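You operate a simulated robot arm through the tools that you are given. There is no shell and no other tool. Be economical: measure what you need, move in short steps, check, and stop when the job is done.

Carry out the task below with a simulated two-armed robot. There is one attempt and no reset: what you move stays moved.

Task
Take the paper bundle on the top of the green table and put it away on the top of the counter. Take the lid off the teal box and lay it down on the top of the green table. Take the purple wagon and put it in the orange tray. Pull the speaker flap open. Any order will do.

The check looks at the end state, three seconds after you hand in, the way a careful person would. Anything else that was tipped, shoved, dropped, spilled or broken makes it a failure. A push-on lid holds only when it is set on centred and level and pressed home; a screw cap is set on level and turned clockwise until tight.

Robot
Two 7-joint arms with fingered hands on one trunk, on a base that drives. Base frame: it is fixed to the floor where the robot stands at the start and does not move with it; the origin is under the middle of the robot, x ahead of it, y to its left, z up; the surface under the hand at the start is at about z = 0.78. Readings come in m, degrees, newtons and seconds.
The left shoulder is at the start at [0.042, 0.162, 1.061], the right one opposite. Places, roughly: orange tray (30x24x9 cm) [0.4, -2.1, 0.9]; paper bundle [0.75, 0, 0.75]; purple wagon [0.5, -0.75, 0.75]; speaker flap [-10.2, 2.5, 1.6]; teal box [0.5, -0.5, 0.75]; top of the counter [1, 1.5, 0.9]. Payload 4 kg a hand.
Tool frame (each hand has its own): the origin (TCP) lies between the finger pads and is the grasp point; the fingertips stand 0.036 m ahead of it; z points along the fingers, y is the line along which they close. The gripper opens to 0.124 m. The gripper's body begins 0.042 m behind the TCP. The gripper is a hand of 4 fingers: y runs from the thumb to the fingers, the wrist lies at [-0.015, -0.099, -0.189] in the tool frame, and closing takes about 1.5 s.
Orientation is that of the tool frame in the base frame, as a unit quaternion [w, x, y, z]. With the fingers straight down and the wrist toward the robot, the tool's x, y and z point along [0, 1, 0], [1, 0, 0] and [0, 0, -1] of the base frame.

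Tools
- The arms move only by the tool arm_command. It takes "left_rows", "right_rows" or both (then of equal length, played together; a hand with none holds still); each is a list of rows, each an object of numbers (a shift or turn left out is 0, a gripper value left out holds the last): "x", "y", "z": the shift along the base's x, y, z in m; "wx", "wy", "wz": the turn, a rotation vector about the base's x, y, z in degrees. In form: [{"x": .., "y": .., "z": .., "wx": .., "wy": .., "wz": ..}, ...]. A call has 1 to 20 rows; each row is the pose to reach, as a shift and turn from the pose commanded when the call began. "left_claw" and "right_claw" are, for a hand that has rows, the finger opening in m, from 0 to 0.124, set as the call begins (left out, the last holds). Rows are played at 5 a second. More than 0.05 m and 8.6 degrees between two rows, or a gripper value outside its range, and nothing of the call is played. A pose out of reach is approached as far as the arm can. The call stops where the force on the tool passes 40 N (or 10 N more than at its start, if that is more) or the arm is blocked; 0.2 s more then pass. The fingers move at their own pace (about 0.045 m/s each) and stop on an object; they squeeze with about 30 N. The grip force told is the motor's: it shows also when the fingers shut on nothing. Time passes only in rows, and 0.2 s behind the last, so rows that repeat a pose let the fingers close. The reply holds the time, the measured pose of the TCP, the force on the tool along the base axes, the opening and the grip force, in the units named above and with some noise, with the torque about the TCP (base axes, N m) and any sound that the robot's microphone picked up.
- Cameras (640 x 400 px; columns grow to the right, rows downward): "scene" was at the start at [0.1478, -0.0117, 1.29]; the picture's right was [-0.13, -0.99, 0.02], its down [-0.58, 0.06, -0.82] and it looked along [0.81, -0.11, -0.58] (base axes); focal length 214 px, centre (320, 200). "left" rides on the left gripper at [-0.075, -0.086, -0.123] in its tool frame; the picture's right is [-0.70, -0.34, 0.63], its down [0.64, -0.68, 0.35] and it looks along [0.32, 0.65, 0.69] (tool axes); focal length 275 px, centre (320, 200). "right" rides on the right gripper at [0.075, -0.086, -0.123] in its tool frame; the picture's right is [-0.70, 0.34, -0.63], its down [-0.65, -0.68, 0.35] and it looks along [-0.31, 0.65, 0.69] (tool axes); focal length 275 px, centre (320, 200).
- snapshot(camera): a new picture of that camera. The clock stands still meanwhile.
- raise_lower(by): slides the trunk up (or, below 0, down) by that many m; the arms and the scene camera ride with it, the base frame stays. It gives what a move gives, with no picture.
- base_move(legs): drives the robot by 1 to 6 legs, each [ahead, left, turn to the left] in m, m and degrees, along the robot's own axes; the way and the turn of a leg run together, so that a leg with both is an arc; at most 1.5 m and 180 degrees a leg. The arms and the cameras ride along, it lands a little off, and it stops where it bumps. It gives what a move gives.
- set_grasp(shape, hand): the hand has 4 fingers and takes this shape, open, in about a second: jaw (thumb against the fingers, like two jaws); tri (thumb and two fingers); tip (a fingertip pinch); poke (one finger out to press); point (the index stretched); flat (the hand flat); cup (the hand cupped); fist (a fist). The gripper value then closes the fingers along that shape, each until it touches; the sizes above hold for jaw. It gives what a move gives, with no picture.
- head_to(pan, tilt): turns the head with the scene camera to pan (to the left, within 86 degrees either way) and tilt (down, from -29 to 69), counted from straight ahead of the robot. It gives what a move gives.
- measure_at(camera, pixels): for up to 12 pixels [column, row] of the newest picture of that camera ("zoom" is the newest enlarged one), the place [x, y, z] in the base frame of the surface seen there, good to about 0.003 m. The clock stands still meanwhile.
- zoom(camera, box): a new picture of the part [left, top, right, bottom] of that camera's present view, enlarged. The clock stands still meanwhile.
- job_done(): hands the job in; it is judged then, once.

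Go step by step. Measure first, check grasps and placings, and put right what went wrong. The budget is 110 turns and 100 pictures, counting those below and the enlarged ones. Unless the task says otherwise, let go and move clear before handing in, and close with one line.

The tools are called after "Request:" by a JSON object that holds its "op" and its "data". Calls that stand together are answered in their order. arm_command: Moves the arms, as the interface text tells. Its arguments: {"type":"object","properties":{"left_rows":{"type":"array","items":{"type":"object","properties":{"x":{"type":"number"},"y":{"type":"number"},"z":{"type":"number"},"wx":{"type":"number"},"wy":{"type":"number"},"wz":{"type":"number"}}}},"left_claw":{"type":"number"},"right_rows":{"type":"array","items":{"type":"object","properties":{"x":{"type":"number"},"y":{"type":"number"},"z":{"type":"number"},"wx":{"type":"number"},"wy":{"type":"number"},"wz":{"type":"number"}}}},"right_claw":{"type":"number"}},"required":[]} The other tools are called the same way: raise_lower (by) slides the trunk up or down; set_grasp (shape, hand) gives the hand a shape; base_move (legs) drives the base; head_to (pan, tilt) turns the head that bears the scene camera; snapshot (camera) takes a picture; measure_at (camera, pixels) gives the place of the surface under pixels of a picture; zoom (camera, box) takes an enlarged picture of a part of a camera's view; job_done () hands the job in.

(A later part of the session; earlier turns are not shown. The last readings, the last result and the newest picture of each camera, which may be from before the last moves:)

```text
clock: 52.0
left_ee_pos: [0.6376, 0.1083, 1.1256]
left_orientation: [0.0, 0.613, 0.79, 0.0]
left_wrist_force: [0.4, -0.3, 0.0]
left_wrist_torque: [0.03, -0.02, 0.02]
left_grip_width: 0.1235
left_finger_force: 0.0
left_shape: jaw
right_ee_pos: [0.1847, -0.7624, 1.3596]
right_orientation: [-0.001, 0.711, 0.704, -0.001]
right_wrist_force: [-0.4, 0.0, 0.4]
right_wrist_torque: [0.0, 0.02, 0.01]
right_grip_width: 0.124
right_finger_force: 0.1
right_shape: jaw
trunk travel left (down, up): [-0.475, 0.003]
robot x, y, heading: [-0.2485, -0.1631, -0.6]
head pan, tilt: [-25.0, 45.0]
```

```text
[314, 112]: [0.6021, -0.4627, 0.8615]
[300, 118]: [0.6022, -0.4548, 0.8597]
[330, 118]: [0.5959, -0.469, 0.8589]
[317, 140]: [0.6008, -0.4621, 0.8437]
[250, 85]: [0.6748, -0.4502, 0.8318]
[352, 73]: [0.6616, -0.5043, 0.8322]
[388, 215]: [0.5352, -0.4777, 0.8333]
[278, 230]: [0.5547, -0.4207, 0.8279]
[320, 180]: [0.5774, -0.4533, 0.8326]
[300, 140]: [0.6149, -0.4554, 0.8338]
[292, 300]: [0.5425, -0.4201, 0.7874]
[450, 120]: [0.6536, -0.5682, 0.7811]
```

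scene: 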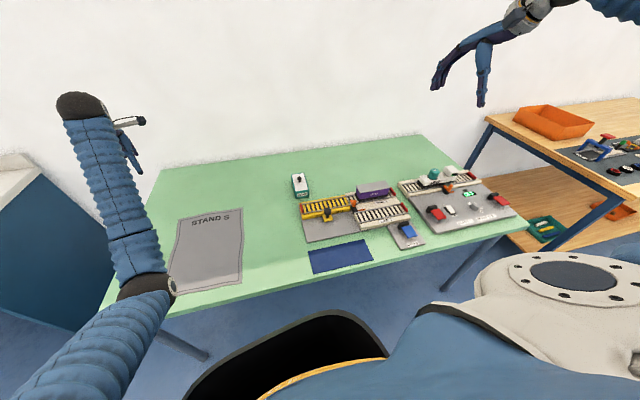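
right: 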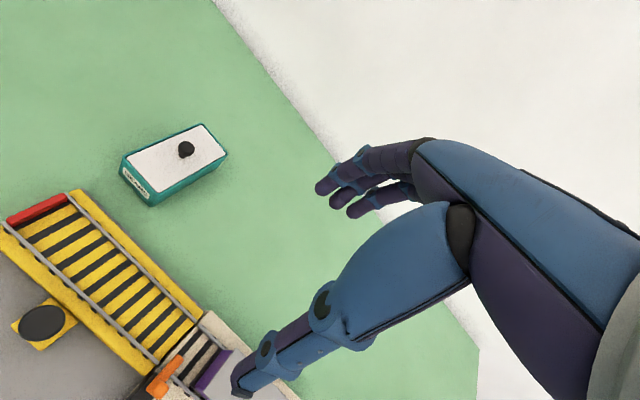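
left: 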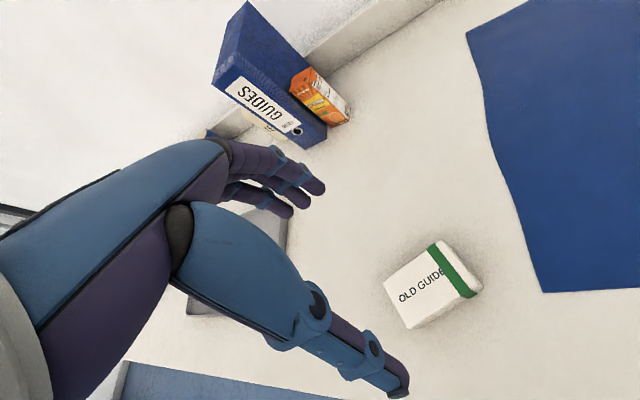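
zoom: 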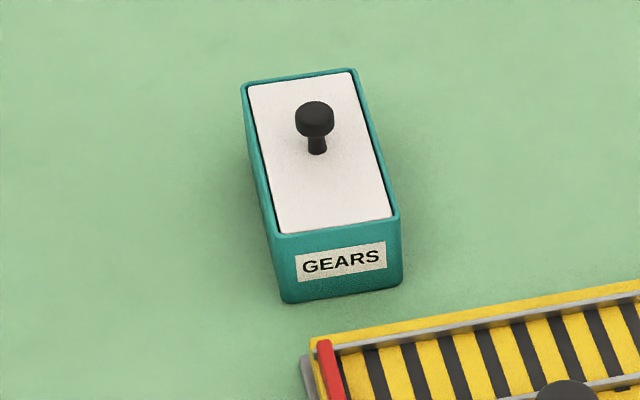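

The knob centre is (0.600, -0.462), head z 0.85–0.862, and the lid plate is at 0.833, turned about -13°. I'll bring the right hand above it to z 0.96.

Request:
{"op": "arm_command", "data": {"right_rows": [{"x": 0.035, "y": 0.025, "z": -0.017, "wz": -1}, {"x": 0.069, "y": 0.05, "z": -0.033, "wz": -2}, {"x": 0.104, "y": 0.075, "z": -0.05, "wz": -3}, {"x": 0.138, "y": 0.1, "z": -0.067, "wz": -4}, {"x": 0.173, "y": 0.125, "z": -0.083, "wz": -5}, {"x": 0.208, "y": 0.15, "z": -0.1, "wz": -6}, {"x": 0.242, "y": 0.175, "z": -0.117, "wz": -7}, {"x": 0.277, "y": 0.2, "z": -0.133, "wz": -8}, {"x": 0.311, "y": 0.225, "z": -0.15, "wz": -9}, {"x": 0.346, "y": 0.25, "z": -0.167, "wz": -10}, {"x": 0.38, "y": 0.275, "z": -0.183, "wz": -11}, {"x": 0.415, "y": 0.3, "z": -0.2, "wz": -12}, {"x": 0.415, "y": 0.3, "z": -0.24, "wz": -12}, {"x": 0.415, "y": 0.3, "z": -0.28, "wz": -12}, {"x": 0.415, "y": 0.3, "z": -0.32, "wz": -12}, {"x": 0.415, "y": 0.3, "z": -0.36, "wz": -12}, {"x": 0.415, "y": 0.3, "z": -0.4, "wz": -12}, {"x": 0.415, "y": 0.3, "z": -0.4, "wz": -12}]}}

Request:
{"op": "snapshot", "data": {"camera": "right"}}

Request:
{"op": "snapshot", "data": {"camera": "scene"}}

```text
clock: 55.8
left_ee_pos: [0.6375, 0.1088, 1.1261]
left_orientation: [0.0, 0.612, 0.791, 0.0]
left_wrist_force: [0.1, 0.5, 0.2]
left_wrist_torque: [0.03, -0.01, -0.01]
left_grip_width: 0.1237
left_finger_force: 0.1
left_shape: jaw
right_ee_pos: [0.5984, -0.4633, 0.9585]
right_orientation: [-0.001, 0.78, 0.626, -0.001]
right_wrist_force: [0.0, -0.2, -0.7]
right_wrist_torque: [-0.02, 0.0, 0.03]
right_grip_width: 0.1237
right_finger_force: 0.1
right_shape: jaw
trunk travel left (down, up): [-0.475, 0.003]
robot x, y, heading: [-0.2523, -0.1604, -0.7]
head pan, tilt: [-25.0, 45.0]
```

```text
71 pictures are left
```

right: 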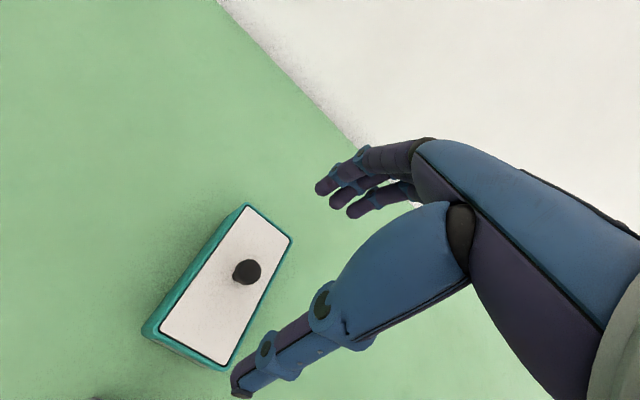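

```text
70 pictures are left
```

scene: 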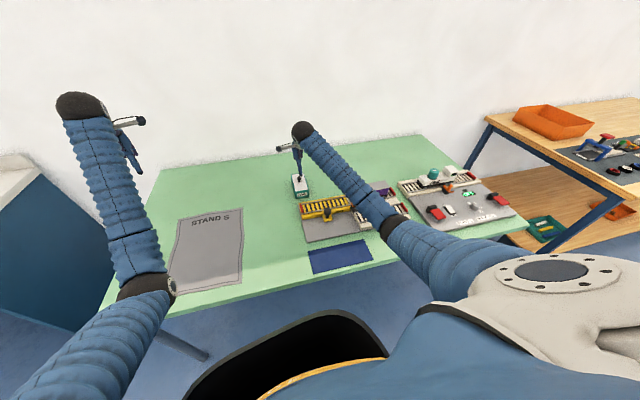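

The hand is above the box. I'll check the knob position from the right camera at (246,272) and the elbow at (392,225).

Request:
{"op": "measure_at", "data": {"camera": "right", "pixels": [[246, 270], [237, 275], [255, 275], [245, 283], [246, 262]]}}

Request:
{"op": "measure_at", "data": {"camera": "scene", "pixels": [[392, 225], [398, 245], [385, 207]]}}

```text
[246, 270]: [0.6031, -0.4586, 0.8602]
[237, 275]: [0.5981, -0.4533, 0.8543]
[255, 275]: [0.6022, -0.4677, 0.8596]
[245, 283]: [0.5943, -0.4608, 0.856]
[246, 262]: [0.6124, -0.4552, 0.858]
```

```text
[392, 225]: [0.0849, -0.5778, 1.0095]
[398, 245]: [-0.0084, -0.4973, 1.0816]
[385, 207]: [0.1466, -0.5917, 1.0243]
```

The knob is at (0.603, -0.460) and the elbow is well clear. I'll lower to TCP 0.875 and close on the knob.

Request:
{"op": "arm_command", "data": {"right_rows": [{"x": 0.004, "y": 0.003, "z": -0.03}, {"x": 0.004, "y": 0.003, "z": -0.06}, {"x": 0.004, "y": 0.003, "z": -0.083}, {"x": 0.004, "y": 0.003, "z": -0.083}]}}

Request:
{"op": "arm_command", "data": {"right_rows": [{"z": 0}, {"z": 0}, {"z": 0}, {"z": 0}, {"z": 0}, {"z": 0}, {"z": 0}, {"z": 0}, {"z": 0}, {"z": 0}, {"z": 0}], "right_claw": 0.0}}

Request:
{"op": "snapshot", "data": {"camera": "right"}}

```text
clock: 56.8
left_ee_pos: [0.6367, 0.1076, 1.1263]
left_orientation: [0.0, 0.612, 0.791, 0.001]
left_wrist_force: [-0.4, -0.2, 0.3]
left_wrist_torque: [-0.02, 0.0, 0.0]
left_grip_width: 0.1237
left_finger_force: 0.0
left_shape: jaw
right_ee_pos: [0.604, -0.459, 0.8768]
right_orientation: [-0.001, 0.781, 0.625, 0.0]
right_wrist_force: [-0.8, 0.9, 0.8]
right_wrist_torque: [0.02, 0.0, 0.0]
right_grip_width: 0.1236
right_finger_force: 0.2
right_shape: jaw
trunk travel left (down, up): [-0.475, 0.003]
robot x, y, heading: [-0.2527, -0.161, -0.4]
head pan, tilt: [-25.0, 45.0]
```

```text
clock: 59.2
left_ee_pos: [0.6368, 0.1094, 1.1239]
left_orientation: [-0.001, 0.612, 0.791, 0.0]
left_wrist_force: [-0.5, -0.2, 0.1]
left_wrist_torque: [0.01, 0.01, 0.0]
left_grip_width: 0.1235
left_finger_force: 0.0
left_shape: jaw
right_ee_pos: [0.6036, -0.4599, 0.8779]
right_orientation: [0.0, 0.78, 0.626, 0.0]
right_wrist_force: [0.0, 0.3, 0.1]
right_wrist_torque: [-0.01, -0.04, 0.0]
right_grip_width: 0.0014
right_finger_force: 30.0
right_shape: jaw
trunk travel left (down, up): [-0.475, 0.003]
robot x, y, heading: [-0.2517, -0.1613, -0.4]
head pan, tilt: [-25.0, 45.0]
heard: snap
```

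```text
69 pictures are left
```

right: 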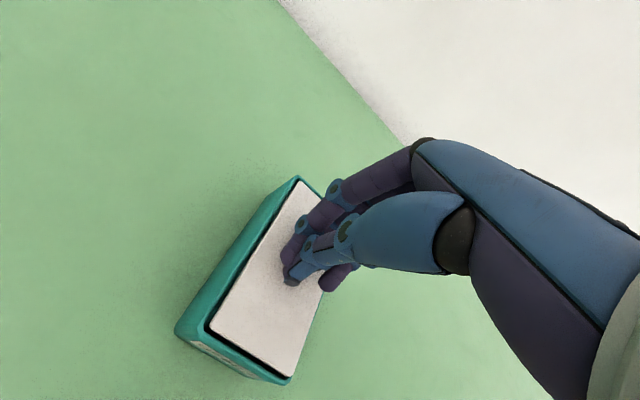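

A snap was heard and the fingers read 0.001; the lid may have popped loose. I'll zoom to see the state.

Request:
{"op": "zoom", "data": {"camera": "right", "box": [160, 150, 400, 400]}}

Request:
{"op": "zoom", "data": {"camera": "scene", "box": [270, 150, 330, 210]}}

```text
1.60 times, centred on (280, 275) of right
```

zoom: 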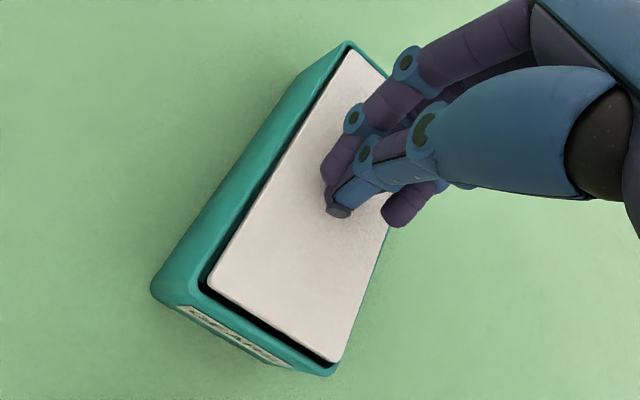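

```text
6.67 times, centred on (300, 180) of scene
```

zoom: 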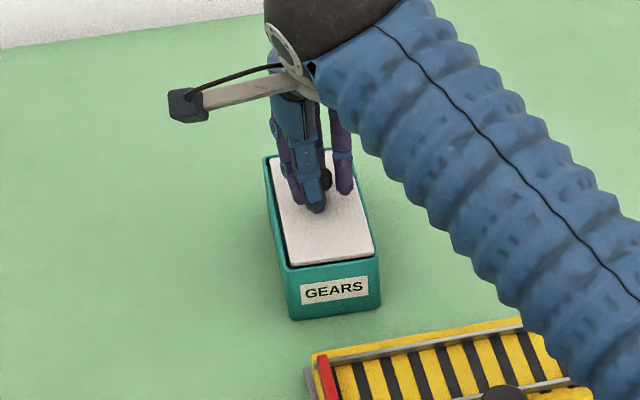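

The lid plate looks raised in the box and the knob is seen between the fingers (325,180 in the zoom). I'll lift gently by 3 cm and check.

Request:
{"op": "arm_command", "data": {"right_rows": [{"z": 0.01}, {"z": 0.02}, {"z": 0.03}, {"z": 0.03}]}}

Request:
{"op": "zoom", "data": {"camera": "right", "box": [160, 150, 400, 400]}}

Request:
{"op": "zoom", "data": {"camera": "scene", "box": [270, 150, 330, 210]}}

```text
clock: 60.2
left_ee_pos: [0.6385, 0.1078, 1.1245]
left_orientation: [0.0, 0.612, 0.791, 0.0]
left_wrist_force: [-0.1, 0.1, 0.5]
left_wrist_torque: [-0.01, 0.0, 0.02]
left_grip_width: 0.1239
left_finger_force: 0.2
left_shape: jaw
right_ee_pos: [0.6027, -0.4602, 0.9057]
right_orientation: [-0.002, 0.78, 0.625, 0.0]
right_wrist_force: [-0.2, 0.8, -0.3]
right_wrist_torque: [0.0, 0.05, 0.0]
right_grip_width: 0.0013
right_finger_force: 29.7
right_shape: jaw
trunk travel left (down, up): [-0.475, 0.003]
robot x, y, heading: [-0.2503, -0.1619, -0.4]
head pan, tilt: [-25.0, 45.0]
```

```text
1.60 times, centred on (280, 275) of right
```

zoom: 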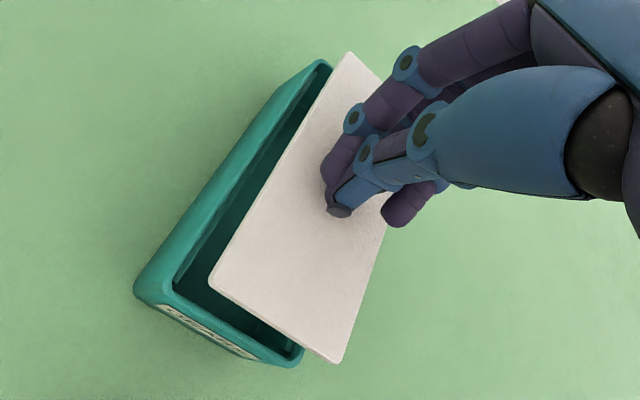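

```text
6.67 times, centred on (300, 180) of scene
```

zoom: 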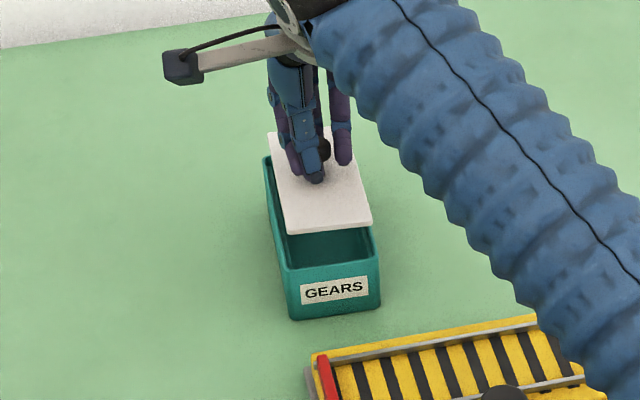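

The lid is off and held by the knob. I'll raise it, carry it to clear table at about (0.62, -0.23), and lower to just above the surface.

Request:
{"op": "arm_command", "data": {"right_rows": [{"z": 0.03}, {"z": 0.06}, {"x": 0.004, "y": 0.04, "z": 0.06}, {"x": 0.008, "y": 0.08, "z": 0.06}, {"x": 0.012, "y": 0.12, "z": 0.06}, {"x": 0.016, "y": 0.16, "z": 0.06}, {"x": 0.02, "y": 0.2, "z": 0.06}, {"x": 0.02, "y": 0.235, "z": 0.06}, {"x": 0.02, "y": 0.235, "z": 0.02}, {"x": 0.02, "y": 0.235, "z": -0.02}, {"x": 0.02, "y": 0.235, "z": -0.05}, {"x": 0.02, "y": 0.235, "z": -0.062}, {"x": 0.02, "y": 0.235, "z": -0.062}]}}

Request:
{"op": "zoom", "data": {"camera": "scene", "box": [230, 130, 350, 230]}}

Request:
{"op": "snapshot", "data": {"camera": "right"}}

```text
clock: 63.0
left_ee_pos: [0.6386, 0.1073, 1.1254]
left_orientation: [-0.001, 0.613, 0.79, -0.001]
left_wrist_force: [0.2, 0.5, -0.5]
left_wrist_torque: [-0.01, 0.03, -0.01]
left_grip_width: 0.124
left_finger_force: 0.1
left_shape: jaw
right_ee_pos: [0.6241, -0.2249, 0.8442]
right_orientation: [-0.001, 0.78, 0.625, -0.001]
right_wrist_force: [0.3, 1.3, -0.6]
right_wrist_torque: [0.02, -0.01, -0.02]
right_grip_width: 0.0006
right_finger_force: 29.7
right_shape: jaw
trunk travel left (down, up): [-0.475, 0.003]
robot x, y, heading: [-0.2531, -0.1608, -0.6]
head pan, tilt: [-25.0, 45.0]
```

```text
4.00 times, centred on (290, 180) of scene
```

zoom: 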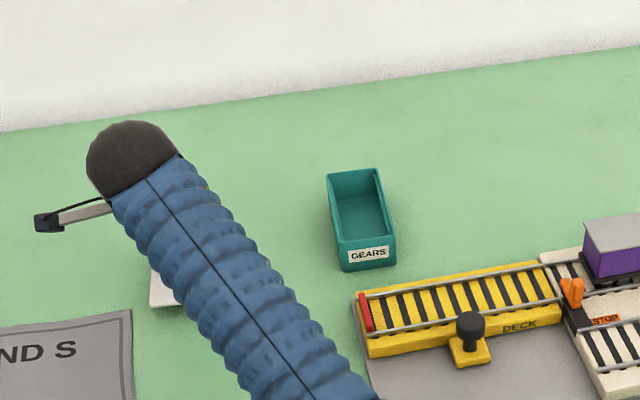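

```text
63 pictures are left
```

right: 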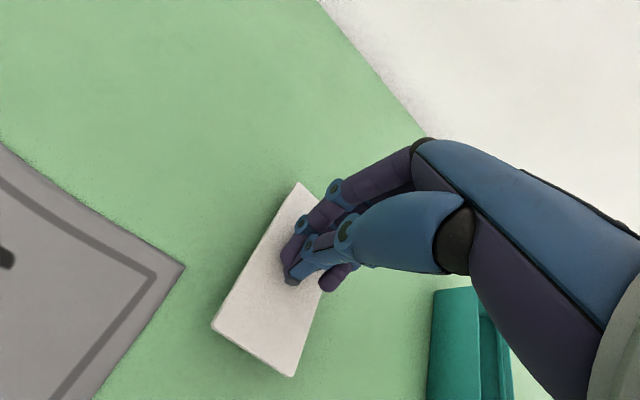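

The box stayed put and the lid hovers level beside the grey mat. I'll shift 2 cm away from the mat and creep down to contact.

Request:
{"op": "arm_command", "data": {"right_rows": [{"y": -0.02, "z": 0}, {"y": -0.02, "z": -0.006}, {"y": -0.02, "z": -0.01}, {"y": -0.02, "z": -0.014}, {"y": -0.02, "z": -0.018}, {"y": -0.02, "z": -0.018}]}}

Request:
{"op": "zoom", "data": {"camera": "right", "box": [160, 150, 400, 400]}}

```text
clock: 64.4
left_ee_pos: [0.6363, 0.1089, 1.1265]
left_orientation: [0.0, 0.612, 0.791, 0.0]
left_wrist_force: [0.5, -0.4, -0.5]
left_wrist_torque: [0.03, 0.01, 0.02]
left_grip_width: 0.1236
left_finger_force: 0.0
left_shape: jaw
right_ee_pos: [0.6236, -0.2449, 0.8278]
right_orientation: [0.001, 0.78, 0.625, 0.001]
right_wrist_force: [-1.7, 0.0, 15.5]
right_wrist_torque: [-0.17, -0.15, 0.03]
right_grip_width: 0.0009
right_finger_force: 29.6
right_shape: jaw
trunk travel left (down, up): [-0.475, 0.003]
robot x, y, heading: [-0.255, -0.1629, -1.0]
head pan, tilt: [-25.0, 45.0]
```

```text
1.60 times, centred on (280, 275) of right
```

zoom: 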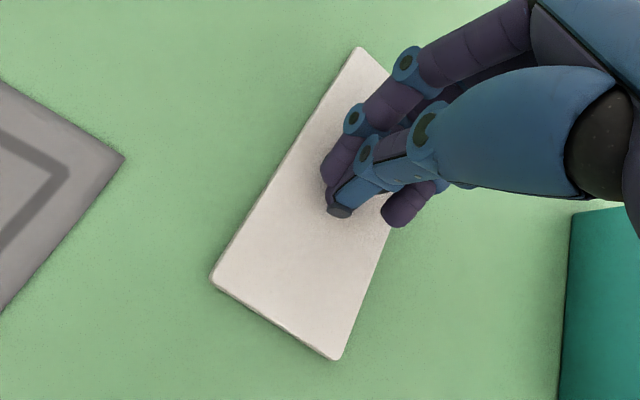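

Contact at 15 N: the lid is down. I'll ease up slightly, open, wait and lift off.

Request:
{"op": "arm_command", "data": {"right_rows": [{"z": 0.003}, {"z": 0.003}, {"z": 0.003}, {"z": 0.003}, {"z": 0.003}, {"z": 0.003}, {"z": 0.003}, {"z": 0.003}, {"z": 0.003}, {"z": 0.03}, {"z": 0.07}, {"z": 0.11}, {"z": 0.15}, {"z": 0.19}, {"z": 0.23}], "right_claw": 0.124}}

Request:
{"op": "snapshot", "data": {"camera": "right"}}

```text
clock: 67.6
left_ee_pos: [0.6376, 0.1099, 1.1256]
left_orientation: [0.0, 0.613, 0.79, 0.0]
left_wrist_force: [0.1, 0.3, -0.5]
left_wrist_torque: [0.02, -0.04, 0.0]
left_grip_width: 0.1238
left_finger_force: 0.2
left_shape: jaw
right_ee_pos: [0.6231, -0.2447, 1.0545]
right_orientation: [-0.001, 0.78, 0.626, 0.0]
right_wrist_force: [-0.5, -0.9, -0.1]
right_wrist_torque: [0.03, 0.01, 0.02]
right_grip_width: 0.1238
right_finger_force: 0.0
right_shape: jaw
trunk travel left (down, up): [-0.475, 0.003]
robot x, y, heading: [-0.2498, -0.1622, -0.7]
head pan, tilt: [-25.0, 45.0]
```

```text
61 pictures are left
```

right: 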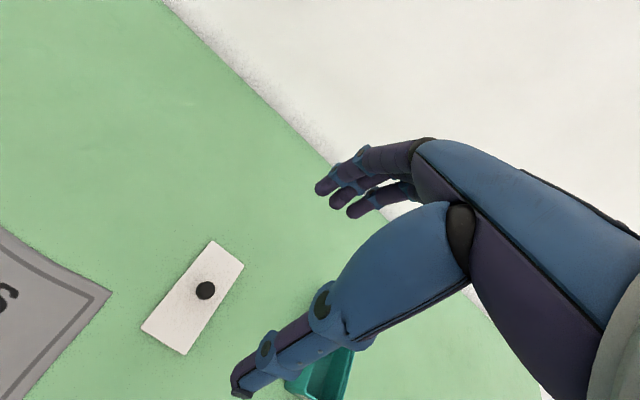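

The lid lies flat. Now the wagon: I'll move the base back 0.21 and right 0.29 so the wagon is about 20° right of the robot.

Request:
{"op": "base_move", "data": {"legs": [[-0.21, -0.29, 0.7]]}}

Request:
{"op": "head_to", "data": {"pan": -20, "tilt": 40}}

Request:
{"op": "snapshot", "data": {"camera": "scene"}}

Request:
{"op": "snapshot", "data": {"camera": "right"}}

```text
clock: 69.9
left_ee_pos: [0.4191, -0.1693, 1.1262]
left_orientation: [0.0, 0.608, 0.794, 0.0]
left_wrist_force: [0.3, 0.4, 0.3]
left_wrist_torque: [0.02, -0.01, 0.05]
left_grip_width: 0.1238
left_finger_force: 0.1
left_shape: jaw
right_ee_pos: [0.409, -0.5226, 1.0553]
right_orientation: [-0.002, 0.777, 0.629, 0.001]
right_wrist_force: [0.0, -1.1, 0.3]
right_wrist_torque: [0.0, 0.02, 0.01]
right_grip_width: 0.124
right_finger_force: 0.0
right_shape: jaw
trunk travel left (down, up): [-0.475, 0.003]
robot x, y, heading: [-0.4674, -0.4479, -0.1]
head pan, tilt: [-25.0, 45.0]
```

```text
clock: 70.5
left_ee_pos: [0.4192, -0.1691, 1.1257]
left_orientation: [0.0, 0.608, 0.794, 0.0]
left_wrist_force: [0.4, 0.5, 0.1]
left_wrist_torque: [0.01, -0.01, 0.0]
left_grip_width: 0.1237
left_finger_force: 0.1
left_shape: jaw
right_ee_pos: [0.4094, -0.5234, 1.0547]
right_orientation: [-0.001, 0.777, 0.629, 0.0]
right_wrist_force: [0.0, -0.9, 0.6]
right_wrist_torque: [-0.03, 0.02, 0.04]
right_grip_width: 0.1236
right_finger_force: 0.1
right_shape: jaw
trunk travel left (down, up): [-0.475, 0.003]
robot x, y, heading: [-0.4655, -0.4519, 0.0]
head pan, tilt: [-20.0, 40.0]
```

```text
60 pictures are left
```

scene: 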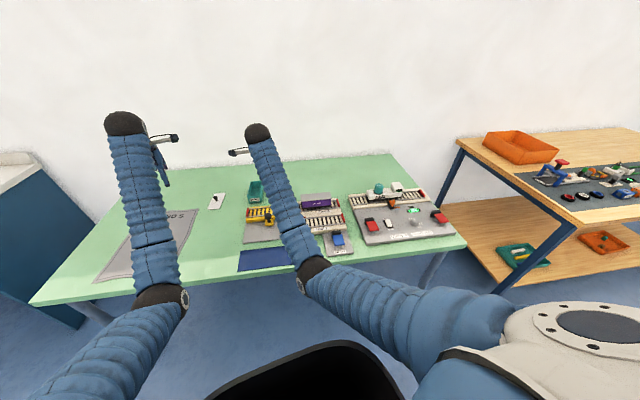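

```text
59 pictures are left
```

right: 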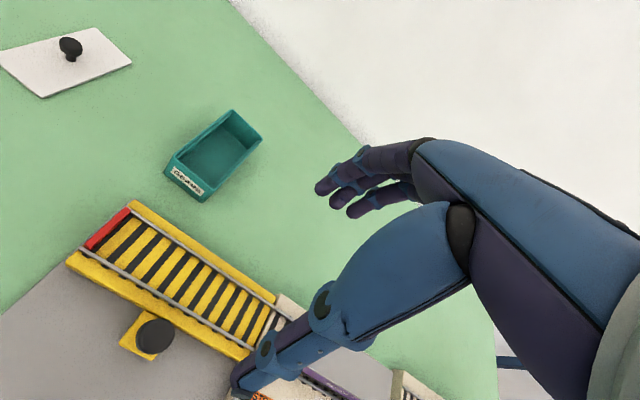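

Request:
{"op": "zoom", "data": {"camera": "scene", "box": [240, 170, 400, 270]}}

```text
4.00 times, centred on (320, 220) of scene
```

zoom: 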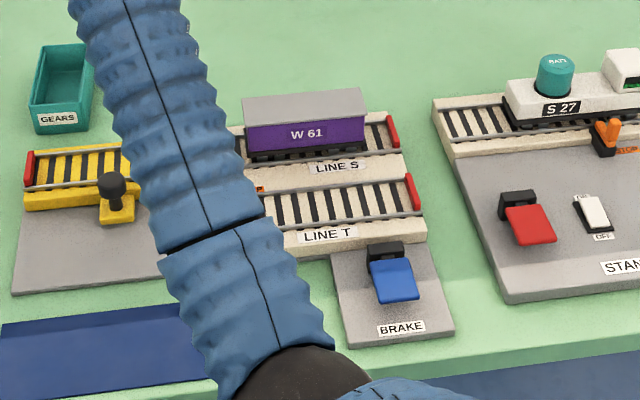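

Request:
{"op": "measure_at", "data": {"camera": "zoom", "pixels": [[247, 100], [362, 92], [366, 114], [246, 124], [305, 105], [250, 148], [362, 138], [368, 160], [330, 150], [390, 150], [350, 70]]}}

```text
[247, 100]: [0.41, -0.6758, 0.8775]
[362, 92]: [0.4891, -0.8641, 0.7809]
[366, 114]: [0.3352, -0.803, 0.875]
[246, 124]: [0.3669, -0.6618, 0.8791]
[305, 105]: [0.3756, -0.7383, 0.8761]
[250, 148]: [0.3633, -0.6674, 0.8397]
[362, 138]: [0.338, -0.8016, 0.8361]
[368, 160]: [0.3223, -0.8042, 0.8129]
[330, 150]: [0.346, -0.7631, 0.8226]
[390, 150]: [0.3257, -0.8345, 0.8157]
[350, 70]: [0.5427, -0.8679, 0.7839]
```

The wagon's roof centre is (0.376, -0.738), top 0.878, body width about 0.05, turned about -12.7° — matching the hand's yaw. I'll move over it at z 0.97.

Request:
{"op": "arm_command", "data": {"right_rows": [{"x": -0.006, "y": -0.043}, {"x": -0.013, "y": -0.086}, {"x": -0.02, "y": -0.129}, {"x": -0.027, "y": -0.172}, {"x": -0.033, "y": -0.215, "wz": -0.6}, {"x": -0.033, "y": -0.215, "z": -0.04, "wz": -0.6}, {"x": -0.033, "y": -0.215, "z": -0.085, "wz": -0.6}, {"x": -0.033, "y": -0.215, "z": -0.085, "wz": -0.6}]}}

Request:
{"op": "snapshot", "data": {"camera": "right"}}

Request:
{"op": "zoom", "data": {"camera": "scene", "box": [260, 120, 420, 240]}}

```text
clock: 72.3
left_ee_pos: [0.4202, -0.1686, 1.1253]
left_orientation: [-0.001, 0.608, 0.794, 0.0]
left_wrist_force: [0.2, 0.1, -0.1]
left_wrist_torque: [-0.02, 0.02, 0.01]
left_grip_width: 0.1238
left_finger_force: 0.1
left_shape: jaw
right_ee_pos: [0.3769, -0.7376, 0.9697]
right_orientation: [-0.001, 0.781, 0.625, -0.001]
right_wrist_force: [-0.2, 0.4, 0.7]
right_wrist_torque: [0.03, -0.03, -0.01]
right_grip_width: 0.1238
right_finger_force: 0.1
right_shape: jaw
trunk travel left (down, up): [-0.475, 0.003]
robot x, y, heading: [-0.4639, -0.4499, -0.2]
head pan, tilt: [-20.0, 40.0]
```

```text
57 pictures are left
```

right: 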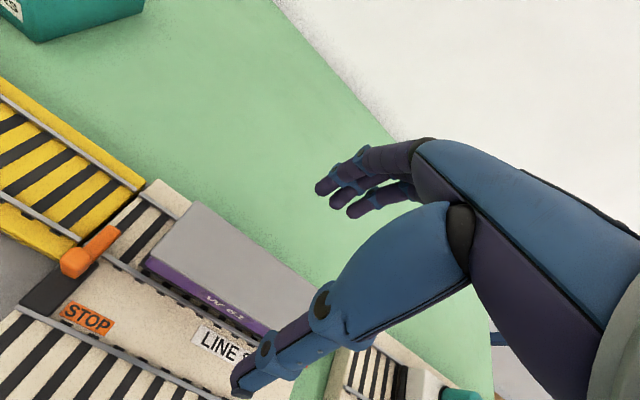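

```text
3.33 times, centred on (340, 180) of scene
```

zoom: 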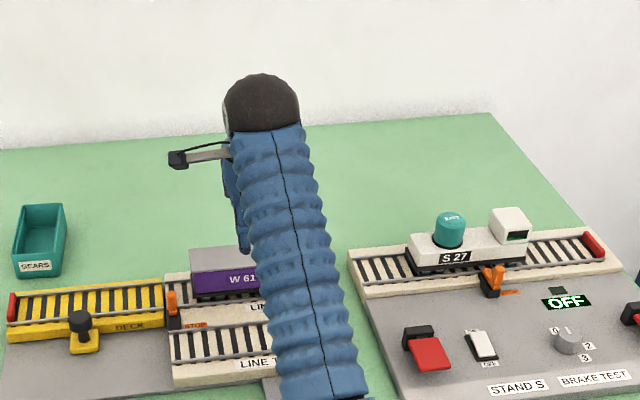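

I'll verify the roof from the right camera: edges (187,203), (146,257), (262,245), (220,300).

Request:
{"op": "measure_at", "data": {"camera": "right", "pixels": [[188, 205], [148, 257], [262, 247], [212, 300], [310, 283], [225, 262], [185, 280]]}}

```text
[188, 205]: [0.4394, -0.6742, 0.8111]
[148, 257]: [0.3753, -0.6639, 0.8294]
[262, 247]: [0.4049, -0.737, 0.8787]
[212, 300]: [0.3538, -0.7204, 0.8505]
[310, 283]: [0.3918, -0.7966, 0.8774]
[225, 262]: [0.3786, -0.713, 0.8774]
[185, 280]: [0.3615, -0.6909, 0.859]
```

Centred. I'll descend to TCP 0.876 (tips above the rails at 0.815) and close on the body.

Request:
{"op": "arm_command", "data": {"right_rows": [{"z": -0.035}, {"z": -0.07}, {"z": -0.094}, {"z": -0.094}]}}

Request:
{"op": "arm_command", "data": {"right_rows": [{"z": 0}, {"z": 0}, {"z": 0}, {"z": 0}, {"z": 0}, {"z": 0}, {"z": 0}, {"z": 0}], "right_claw": 0.02}}

Request:
{"op": "snapshot", "data": {"camera": "right"}}

```text
clock: 73.3
left_ee_pos: [0.4197, -0.1684, 1.1261]
left_orientation: [0.0, 0.607, 0.795, 0.0]
left_wrist_force: [0.8, -0.7, 0.2]
left_wrist_torque: [0.0, -0.05, 0.0]
left_grip_width: 0.1234
left_finger_force: 0.1
left_shape: jaw
right_ee_pos: [0.3764, -0.737, 0.8759]
right_orientation: [-0.001, 0.78, 0.625, -0.001]
right_wrist_force: [0.2, 0.5, -0.6]
right_wrist_torque: [0.0, -0.01, 0.0]
right_grip_width: 0.1238
right_finger_force: 0.0
right_shape: jaw
trunk travel left (down, up): [-0.475, 0.003]
robot x, y, heading: [-0.4711, -0.4475, -0.0]
head pan, tilt: [-20.0, 40.0]
```

```text
clock: 75.1
left_ee_pos: [0.4194, -0.1688, 1.1246]
left_orientation: [0.0, 0.608, 0.794, 0.001]
left_wrist_force: [0.4, -0.5, 0.2]
left_wrist_torque: [0.0, 0.01, 0.01]
left_grip_width: 0.1236
left_finger_force: 0.2
left_shape: jaw
right_ee_pos: [0.3752, -0.738, 0.8768]
right_orientation: [0.0, 0.78, 0.626, -0.001]
right_wrist_force: [-0.8, -0.1, 4.6]
right_wrist_torque: [0.03, -0.08, 0.16]
right_grip_width: 0.0565
right_finger_force: 29.8
right_shape: jaw
trunk travel left (down, up): [-0.475, 0.003]
robot x, y, heading: [-0.4702, -0.4507, -0.1]
head pan, tilt: [-20.0, 40.0]
```

```text
55 pictures are left
```

right: 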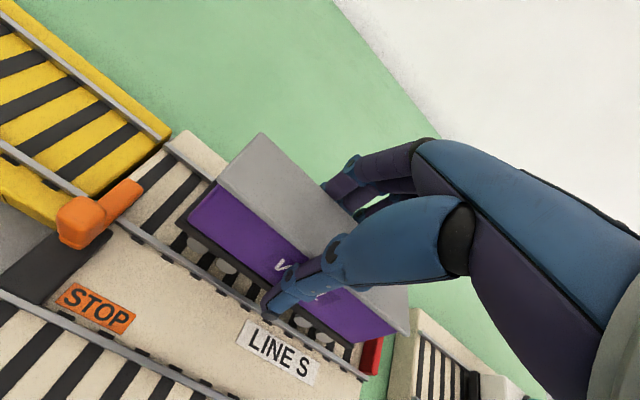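

The wagon is gripped across its body (0.0565). I'll lift slowly.

Request:
{"op": "arm_command", "data": {"right_rows": [{"z": 0.01}, {"z": 0.02}, {"z": 0.04}, {"z": 0.07}, {"z": 0.1}, {"z": 0.14}, {"z": 0.18}, {"z": 0.18}]}}

Request:
{"op": "snapshot", "data": {"camera": "right"}}

Request:
{"op": "snapshot", "data": {"camera": "scene"}}

```text
clock: 76.9
left_ee_pos: [0.4196, -0.1675, 1.1252]
left_orientation: [0.0, 0.608, 0.794, 0.0]
left_wrist_force: [-0.2, -0.5, -0.5]
left_wrist_torque: [-0.02, -0.01, -0.01]
left_grip_width: 0.1237
left_finger_force: 0.0
left_shape: jaw
right_ee_pos: [0.3755, -0.7369, 1.0547]
right_orientation: [-0.001, 0.78, 0.626, -0.001]
right_wrist_force: [0.5, 0.2, -1.2]
right_wrist_torque: [0.0, 0.02, -0.01]
right_grip_width: 0.0564
right_finger_force: 29.9
right_shape: jaw
trunk travel left (down, up): [-0.475, 0.003]
robot x, y, heading: [-0.4656, -0.4474, -0.0]
head pan, tilt: [-20.0, 40.0]
```

```text
54 pictures are left
```

right: 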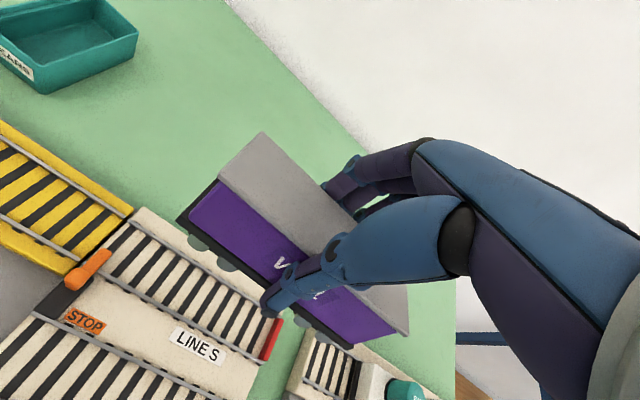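

```text
53 pictures are left
```

scene: 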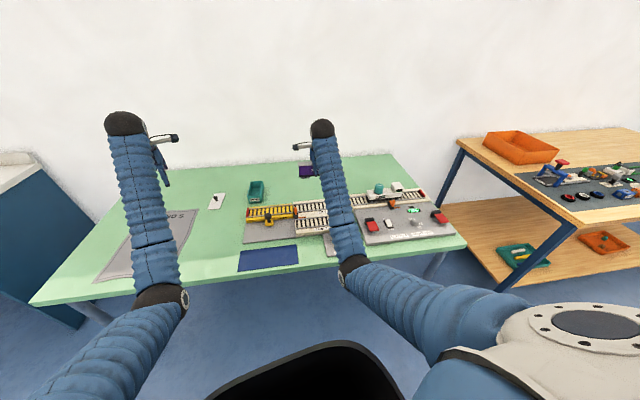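

The wagon is up and steady. I'll zoom and measure the orange tray and the bench edge before driving.

Request:
{"op": "zoom", "data": {"camera": "scene", "box": [440, 110, 640, 235]}}

Request:
{"op": "measure_at", "data": {"camera": "scene", "pixels": [[487, 140], [515, 160], [557, 150], [528, 135], [520, 148], [535, 150], [460, 141], [575, 218], [520, 175], [500, 135], [610, 140]]}}

```text
3.20 times, centred on (540, 172) of scene
```

zoom: 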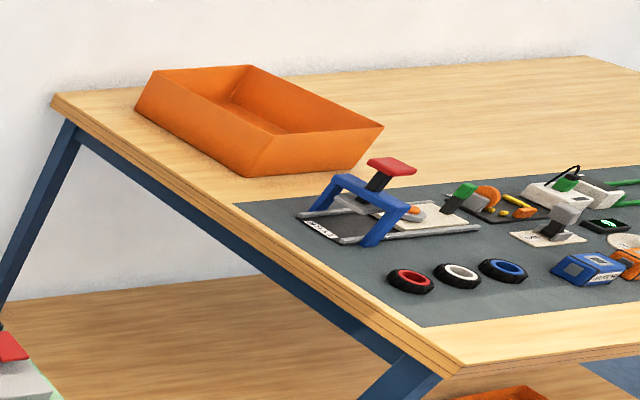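

```text
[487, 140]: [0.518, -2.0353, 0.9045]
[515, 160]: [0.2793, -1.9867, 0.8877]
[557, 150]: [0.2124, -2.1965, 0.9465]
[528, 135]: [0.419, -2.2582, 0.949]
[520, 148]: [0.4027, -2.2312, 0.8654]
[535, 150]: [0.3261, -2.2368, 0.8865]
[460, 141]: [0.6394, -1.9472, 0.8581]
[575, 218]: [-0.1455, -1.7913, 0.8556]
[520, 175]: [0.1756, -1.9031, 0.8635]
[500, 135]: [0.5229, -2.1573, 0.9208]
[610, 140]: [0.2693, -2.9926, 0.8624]
```

The bench top is 0.862 and the tray is centred roughly (0.36, -2.12), rim about 0.95. I'll raise the wagon a bit, turn right 35° and go most of the way, then look again.

Request:
{"op": "arm_command", "data": {"right_rows": [{"z": 0.04}, {"z": 0.08}, {"z": 0.08}]}}

Request:
{"op": "base_move", "data": {"legs": [[0, 0, -35], [0.46, -0.35, 0]]}}

Request:
{"op": "head_to", "data": {"pan": -30, "tilt": 40}}

Request:
{"op": "snapshot", "data": {"camera": "scene"}}

```text
clock: 77.7
left_ee_pos: [0.42, -0.1703, 1.1254]
left_orientation: [0.0, 0.608, 0.794, 0.0]
left_wrist_force: [0.3, -0.9, -0.5]
left_wrist_torque: [-0.01, 0.0, 0.03]
left_grip_width: 0.1236
left_finger_force: 0.1
left_shape: jaw
right_ee_pos: [0.3752, -0.7377, 1.1357]
right_orientation: [0.0, 0.78, 0.626, -0.001]
right_wrist_force: [0.2, -0.2, -2.2]
right_wrist_torque: [0.04, 0.0, 0.05]
right_grip_width: 0.0564
right_finger_force: 30.3
right_shape: jaw
trunk travel left (down, up): [-0.475, 0.003]
robot x, y, heading: [-0.4644, -0.4462, -0.1]
head pan, tilt: [-20.0, 40.0]
```

```text
clock: 82.7
left_ee_pos: [0.6061, -1.2734, 1.1246]
left_orientation: [-0.001, 0.816, 0.578, 0.001]
left_wrist_force: [-0.7, -0.5, -0.5]
left_wrist_torque: [-0.01, 0.01, 0.0]
left_grip_width: 0.1236
left_finger_force: 0.0
left_shape: jaw
right_ee_pos: [0.2471, -1.7172, 1.1347]
right_orientation: [-0.001, 0.93, 0.366, 0.0]
right_wrist_force: [0.2, 0.0, -2.0]
right_wrist_torque: [0.02, -0.01, -0.06]
right_grip_width: 0.0561
right_finger_force: 30.3
right_shape: jaw
trunk travel left (down, up): [-0.475, 0.003]
robot x, y, heading: [-0.2841, -1.002, -34.6]
head pan, tilt: [-20.0, 40.0]
```

```text
clock: 83.4
left_ee_pos: [0.6047, -1.2721, 1.125]
left_orientation: [0.0, 0.816, 0.578, -0.001]
left_wrist_force: [0.1, -0.4, 0.7]
left_wrist_torque: [-0.02, 0.01, -0.04]
left_grip_width: 0.1238
left_finger_force: 0.1
left_shape: jaw
right_ee_pos: [0.2473, -1.715, 1.1347]
right_orientation: [0.0, 0.931, 0.366, -0.001]
right_wrist_force: [-1.1, -0.3, -2.3]
right_wrist_torque: [-0.02, 0.04, 0.06]
right_grip_width: 0.0559
right_finger_force: 30.0
right_shape: jaw
trunk travel left (down, up): [-0.475, 0.003]
robot x, y, heading: [-0.2814, -1.0024, -34.5]
head pan, tilt: [-30.0, 40.0]
```

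```text
51 pictures are left
```

scene: 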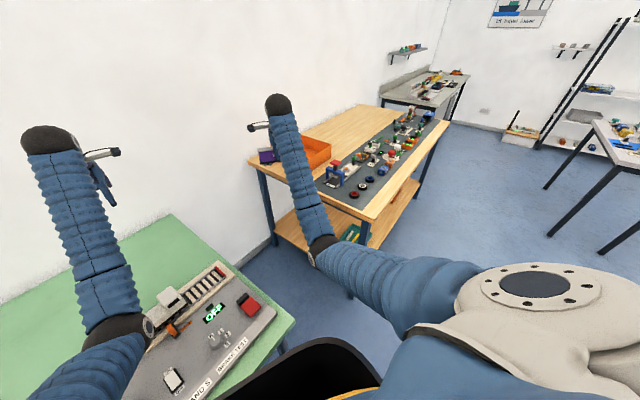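

The tray shows at (315,150). I'll measure it and the left elbow's height above the control panel.

Request:
{"op": "measure_at", "data": {"camera": "scene", "pixels": [[331, 149], [305, 138], [312, 150], [318, 160], [308, 168], [324, 152], [115, 325], [140, 340], [335, 165], [250, 160], [365, 217]]}}

Request:
{"op": "zoom", "data": {"camera": "scene", "box": [230, 90, 400, 230]}}

Request:
{"op": "snapshot", "data": {"camera": "right"}}

```text
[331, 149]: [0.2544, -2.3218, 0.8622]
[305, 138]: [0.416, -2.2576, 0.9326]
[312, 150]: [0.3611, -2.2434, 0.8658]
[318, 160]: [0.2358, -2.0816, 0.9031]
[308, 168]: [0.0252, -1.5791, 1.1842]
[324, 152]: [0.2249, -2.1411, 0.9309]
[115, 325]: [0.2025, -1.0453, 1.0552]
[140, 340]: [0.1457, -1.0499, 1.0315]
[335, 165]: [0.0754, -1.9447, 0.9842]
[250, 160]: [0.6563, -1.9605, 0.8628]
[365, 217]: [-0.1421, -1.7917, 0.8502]
```

```text
2.86 times, centred on (315, 160) of scene
```

zoom: 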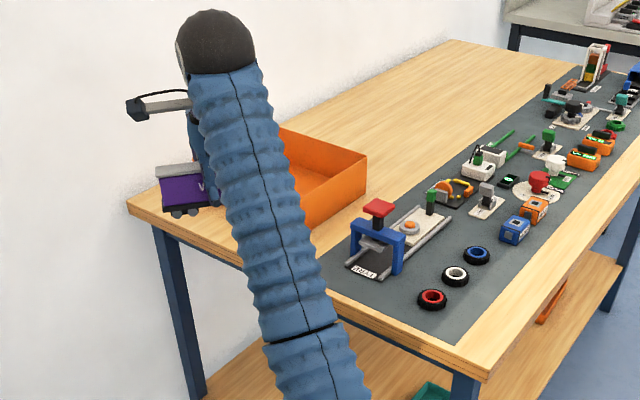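

```text
49 pictures are left
```

right: 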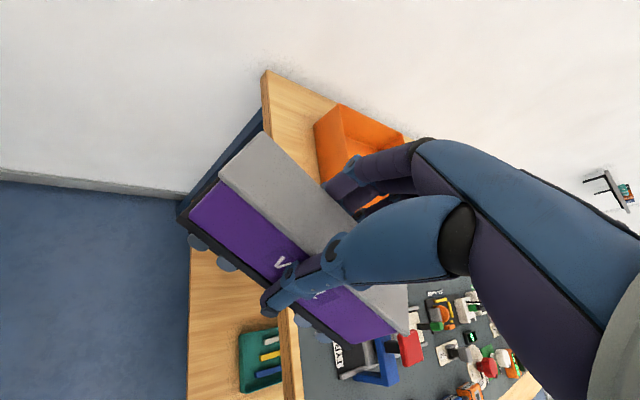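

The right elbow could come near the press (red handle). I'll measure the press and elbow accurately before approaching.

Request:
{"op": "measure_at", "data": {"camera": "zoom", "pixels": [[378, 207], [380, 225], [352, 235], [400, 240], [365, 265], [345, 155], [367, 160], [310, 225], [290, 130], [330, 185]]}}

Request:
{"op": "measure_at", "data": {"camera": "scene", "pixels": [[322, 245], [318, 262], [332, 240]]}}

```text
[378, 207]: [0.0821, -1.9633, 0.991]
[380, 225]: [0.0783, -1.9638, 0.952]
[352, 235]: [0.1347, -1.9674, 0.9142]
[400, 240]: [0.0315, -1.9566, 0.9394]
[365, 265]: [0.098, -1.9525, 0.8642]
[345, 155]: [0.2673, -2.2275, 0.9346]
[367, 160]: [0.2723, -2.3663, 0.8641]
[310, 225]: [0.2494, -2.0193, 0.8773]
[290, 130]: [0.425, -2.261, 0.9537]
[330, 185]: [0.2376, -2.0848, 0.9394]
```

```text
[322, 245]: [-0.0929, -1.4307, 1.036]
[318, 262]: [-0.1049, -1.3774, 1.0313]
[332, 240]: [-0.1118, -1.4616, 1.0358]
```

The press sits at (0.03–0.13, -1.96), top 0.99. I'll approach to (-0.085, -1.337) heading -40°, which keeps the elbow about 0.2 m from it and puts the wagon over the tray.

Request:
{"op": "base_move", "data": {"legs": [[0.352, -0.164, -5.5]]}}

Request:
{"op": "snapshot", "data": {"camera": "scene"}}

Request:
{"op": "snapshot", "data": {"camera": "right"}}

```text
clock: 84.7
left_ee_pos: [0.6473, -1.3745, 1.1218]
left_orientation: [-0.002, 0.821, 0.57, 0.0]
left_wrist_force: [0.5, -0.7, -0.5]
left_wrist_torque: [0.08, 0.02, 0.02]
left_grip_width: 0.1236
left_finger_force: 0.1
left_shape: jaw
right_ee_pos: [0.2815, -1.8118, 1.1318]
right_orientation: [-0.003, 0.934, 0.358, 0.0]
right_wrist_force: [0.3, -1.0, -3.5]
right_wrist_torque: [0.05, 0.04, 0.03]
right_grip_width: 0.0558
right_finger_force: 29.8
right_shape: jaw
trunk travel left (down, up): [-0.475, 0.003]
robot x, y, heading: [-0.2376, -1.0811, -35.8]
head pan, tilt: [-30.0, 40.0]
stopped in leg 1: the robot was blocked; the commanded pose is now the measured one
```

```text
48 pictures are left
```

scene: 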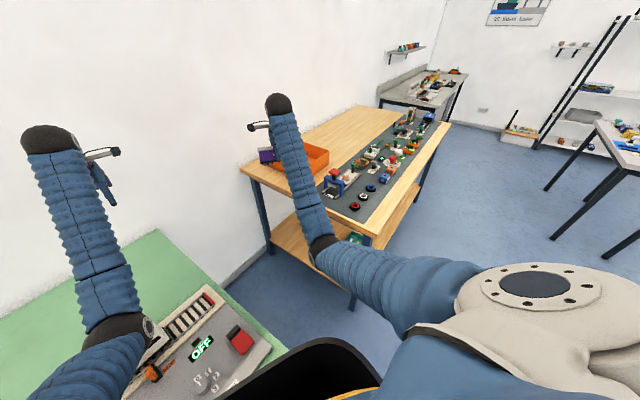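

```text
47 pictures are left
```

right: 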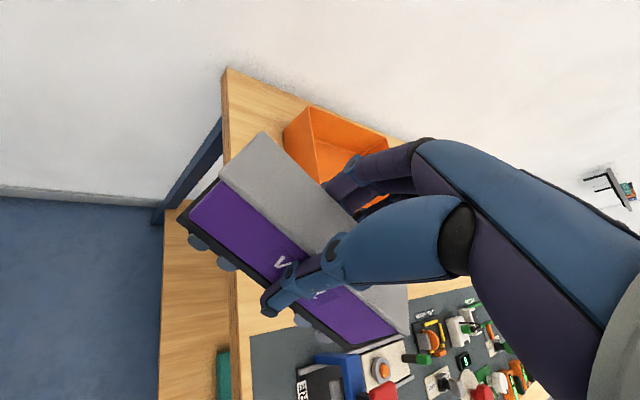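

The base was blocked. I'll look at what touched: table corner near (280,350) or the left elbow near (150,330).

Request:
{"op": "zoom", "data": {"camera": "scene", "box": [60, 240, 320, 400]}}

Request:
{"op": "measure_at", "data": {"camera": "scene", "pixels": [[287, 349], [125, 320], [148, 328], [158, 232], [240, 340], [148, 365], [205, 295], [270, 355]]}}

Request:
{"op": "head_to", "data": {"pan": -10, "tilt": 65}}

Request:
{"op": "snapshot", "data": {"camera": "scene"}}

```text
2.46 times, centred on (190, 320) of scene
```

zoom: 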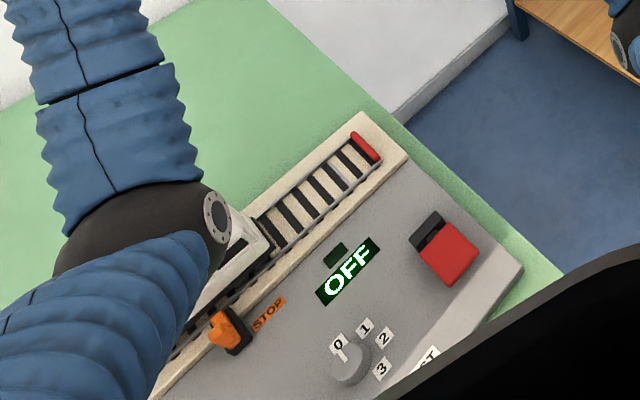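

```text
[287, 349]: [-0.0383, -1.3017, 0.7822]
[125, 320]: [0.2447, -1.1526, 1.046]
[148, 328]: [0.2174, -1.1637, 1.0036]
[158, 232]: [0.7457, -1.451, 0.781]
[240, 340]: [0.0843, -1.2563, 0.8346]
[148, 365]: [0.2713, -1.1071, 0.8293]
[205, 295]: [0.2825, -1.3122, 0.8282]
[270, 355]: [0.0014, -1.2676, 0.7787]
```

```text
clock: 85.6
left_ee_pos: [0.6441, -1.3685, 1.1271]
left_orientation: [0.001, 0.821, 0.571, 0.0]
left_wrist_force: [0.6, -0.9, -0.4]
left_wrist_torque: [0.0, 0.05, -0.01]
left_grip_width: 0.1236
left_finger_force: 0.0
left_shape: jaw
right_ee_pos: [0.277, -1.8046, 1.1367]
right_orientation: [0.0, 0.934, 0.358, 0.001]
right_wrist_force: [1.4, -0.1, -2.9]
right_wrist_torque: [-0.02, -0.01, -0.02]
right_grip_width: 0.0563
right_finger_force: 30.4
right_shape: jaw
trunk travel left (down, up): [-0.475, 0.003]
robot x, y, heading: [-0.2383, -1.0823, -35.5]
head pan, tilt: [-10.0, 65.0]
```

```text
45 pictures are left
```

scene: 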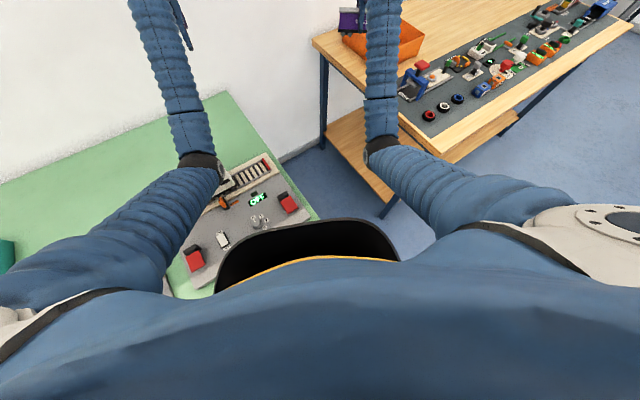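

Request:
{"op": "zoom", "data": {"camera": "scene", "box": [150, 110, 410, 300]}}

Request:
{"op": "snapshot", "data": {"camera": "left"}}

```text
2.11 times, centred on (280, 205) of scene
```

zoom: 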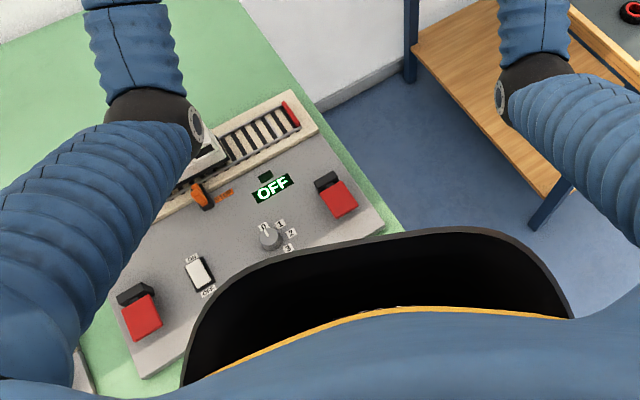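

```text
43 pictures are left
```

left: 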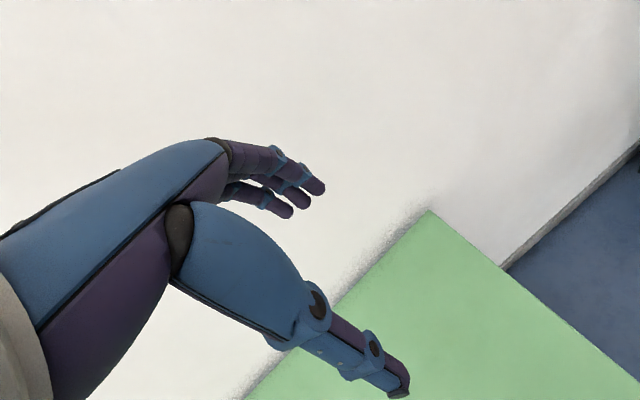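

The table's front-right corner is at (-0.04, -1.30), so the base (radius about 0.3) met its leg. The free spot near the bench suits the left arm best, because the right forearm would pass over the press. I'll go back and pass the wagon to the left hand via clear table at about (0.78, -0.04).

Request:
{"op": "base_move", "data": {"legs": [[-0.45, 0, 0], [0, 0, 35.5], [0, 1.08, 0], [0.5, 0, 0]]}}

Request:
{"op": "head_to", "data": {"pan": -15, "tilt": 40}}

Request:
{"op": "snapshot", "data": {"camera": "scene"}}

```text
clock: 97.8
left_ee_pos: [0.7857, 0.5436, 1.1261]
left_orientation: [0.001, 0.611, 0.791, 0.001]
left_wrist_force: [-0.8, 0.0, -0.3]
left_wrist_torque: [0.02, 0.01, -0.01]
left_grip_width: 0.1235
left_finger_force: 0.0
left_shape: jaw
right_ee_pos: [0.7376, -0.0244, 1.137]
right_orientation: [0.0, 0.783, 0.622, 0.001]
right_wrist_force: [0.2, 0.0, -2.8]
right_wrist_torque: [0.02, 0.03, 0.0]
right_grip_width: 0.0558
right_finger_force: 29.5
right_shape: jaw
trunk travel left (down, up): [-0.475, 0.003]
robot x, y, heading: [-0.1004, 0.2758, -0.4]
head pan, tilt: [-10.0, 65.0]
```

```text
clock: 98.7
left_ee_pos: [0.7849, 0.5427, 1.1269]
left_orientation: [0.001, 0.612, 0.791, 0.0]
left_wrist_force: [0.7, -0.8, -0.2]
left_wrist_torque: [0.01, -0.01, 0.0]
left_grip_width: 0.124
left_finger_force: 0.1
left_shape: jaw
right_ee_pos: [0.7368, -0.0244, 1.1372]
right_orientation: [0.001, 0.783, 0.622, 0.002]
right_wrist_force: [0.7, 0.1, -1.9]
right_wrist_torque: [0.0, 0.02, 0.01]
right_grip_width: 0.0558
right_finger_force: 30.2
right_shape: jaw
trunk travel left (down, up): [-0.475, 0.003]
robot x, y, heading: [-0.0996, 0.2707, -0.4]
head pan, tilt: [-15.0, 40.0]
```

```text
42 pictures are left
```

scene: 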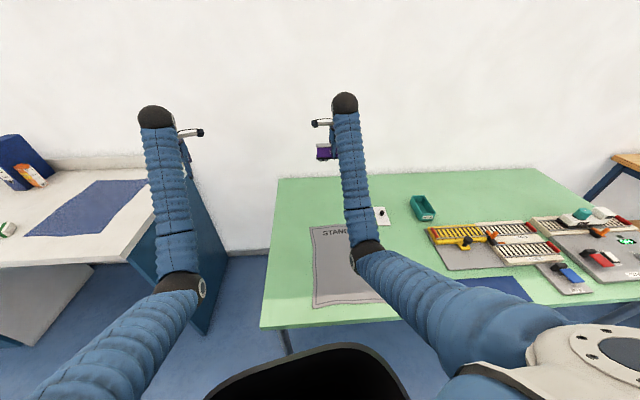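

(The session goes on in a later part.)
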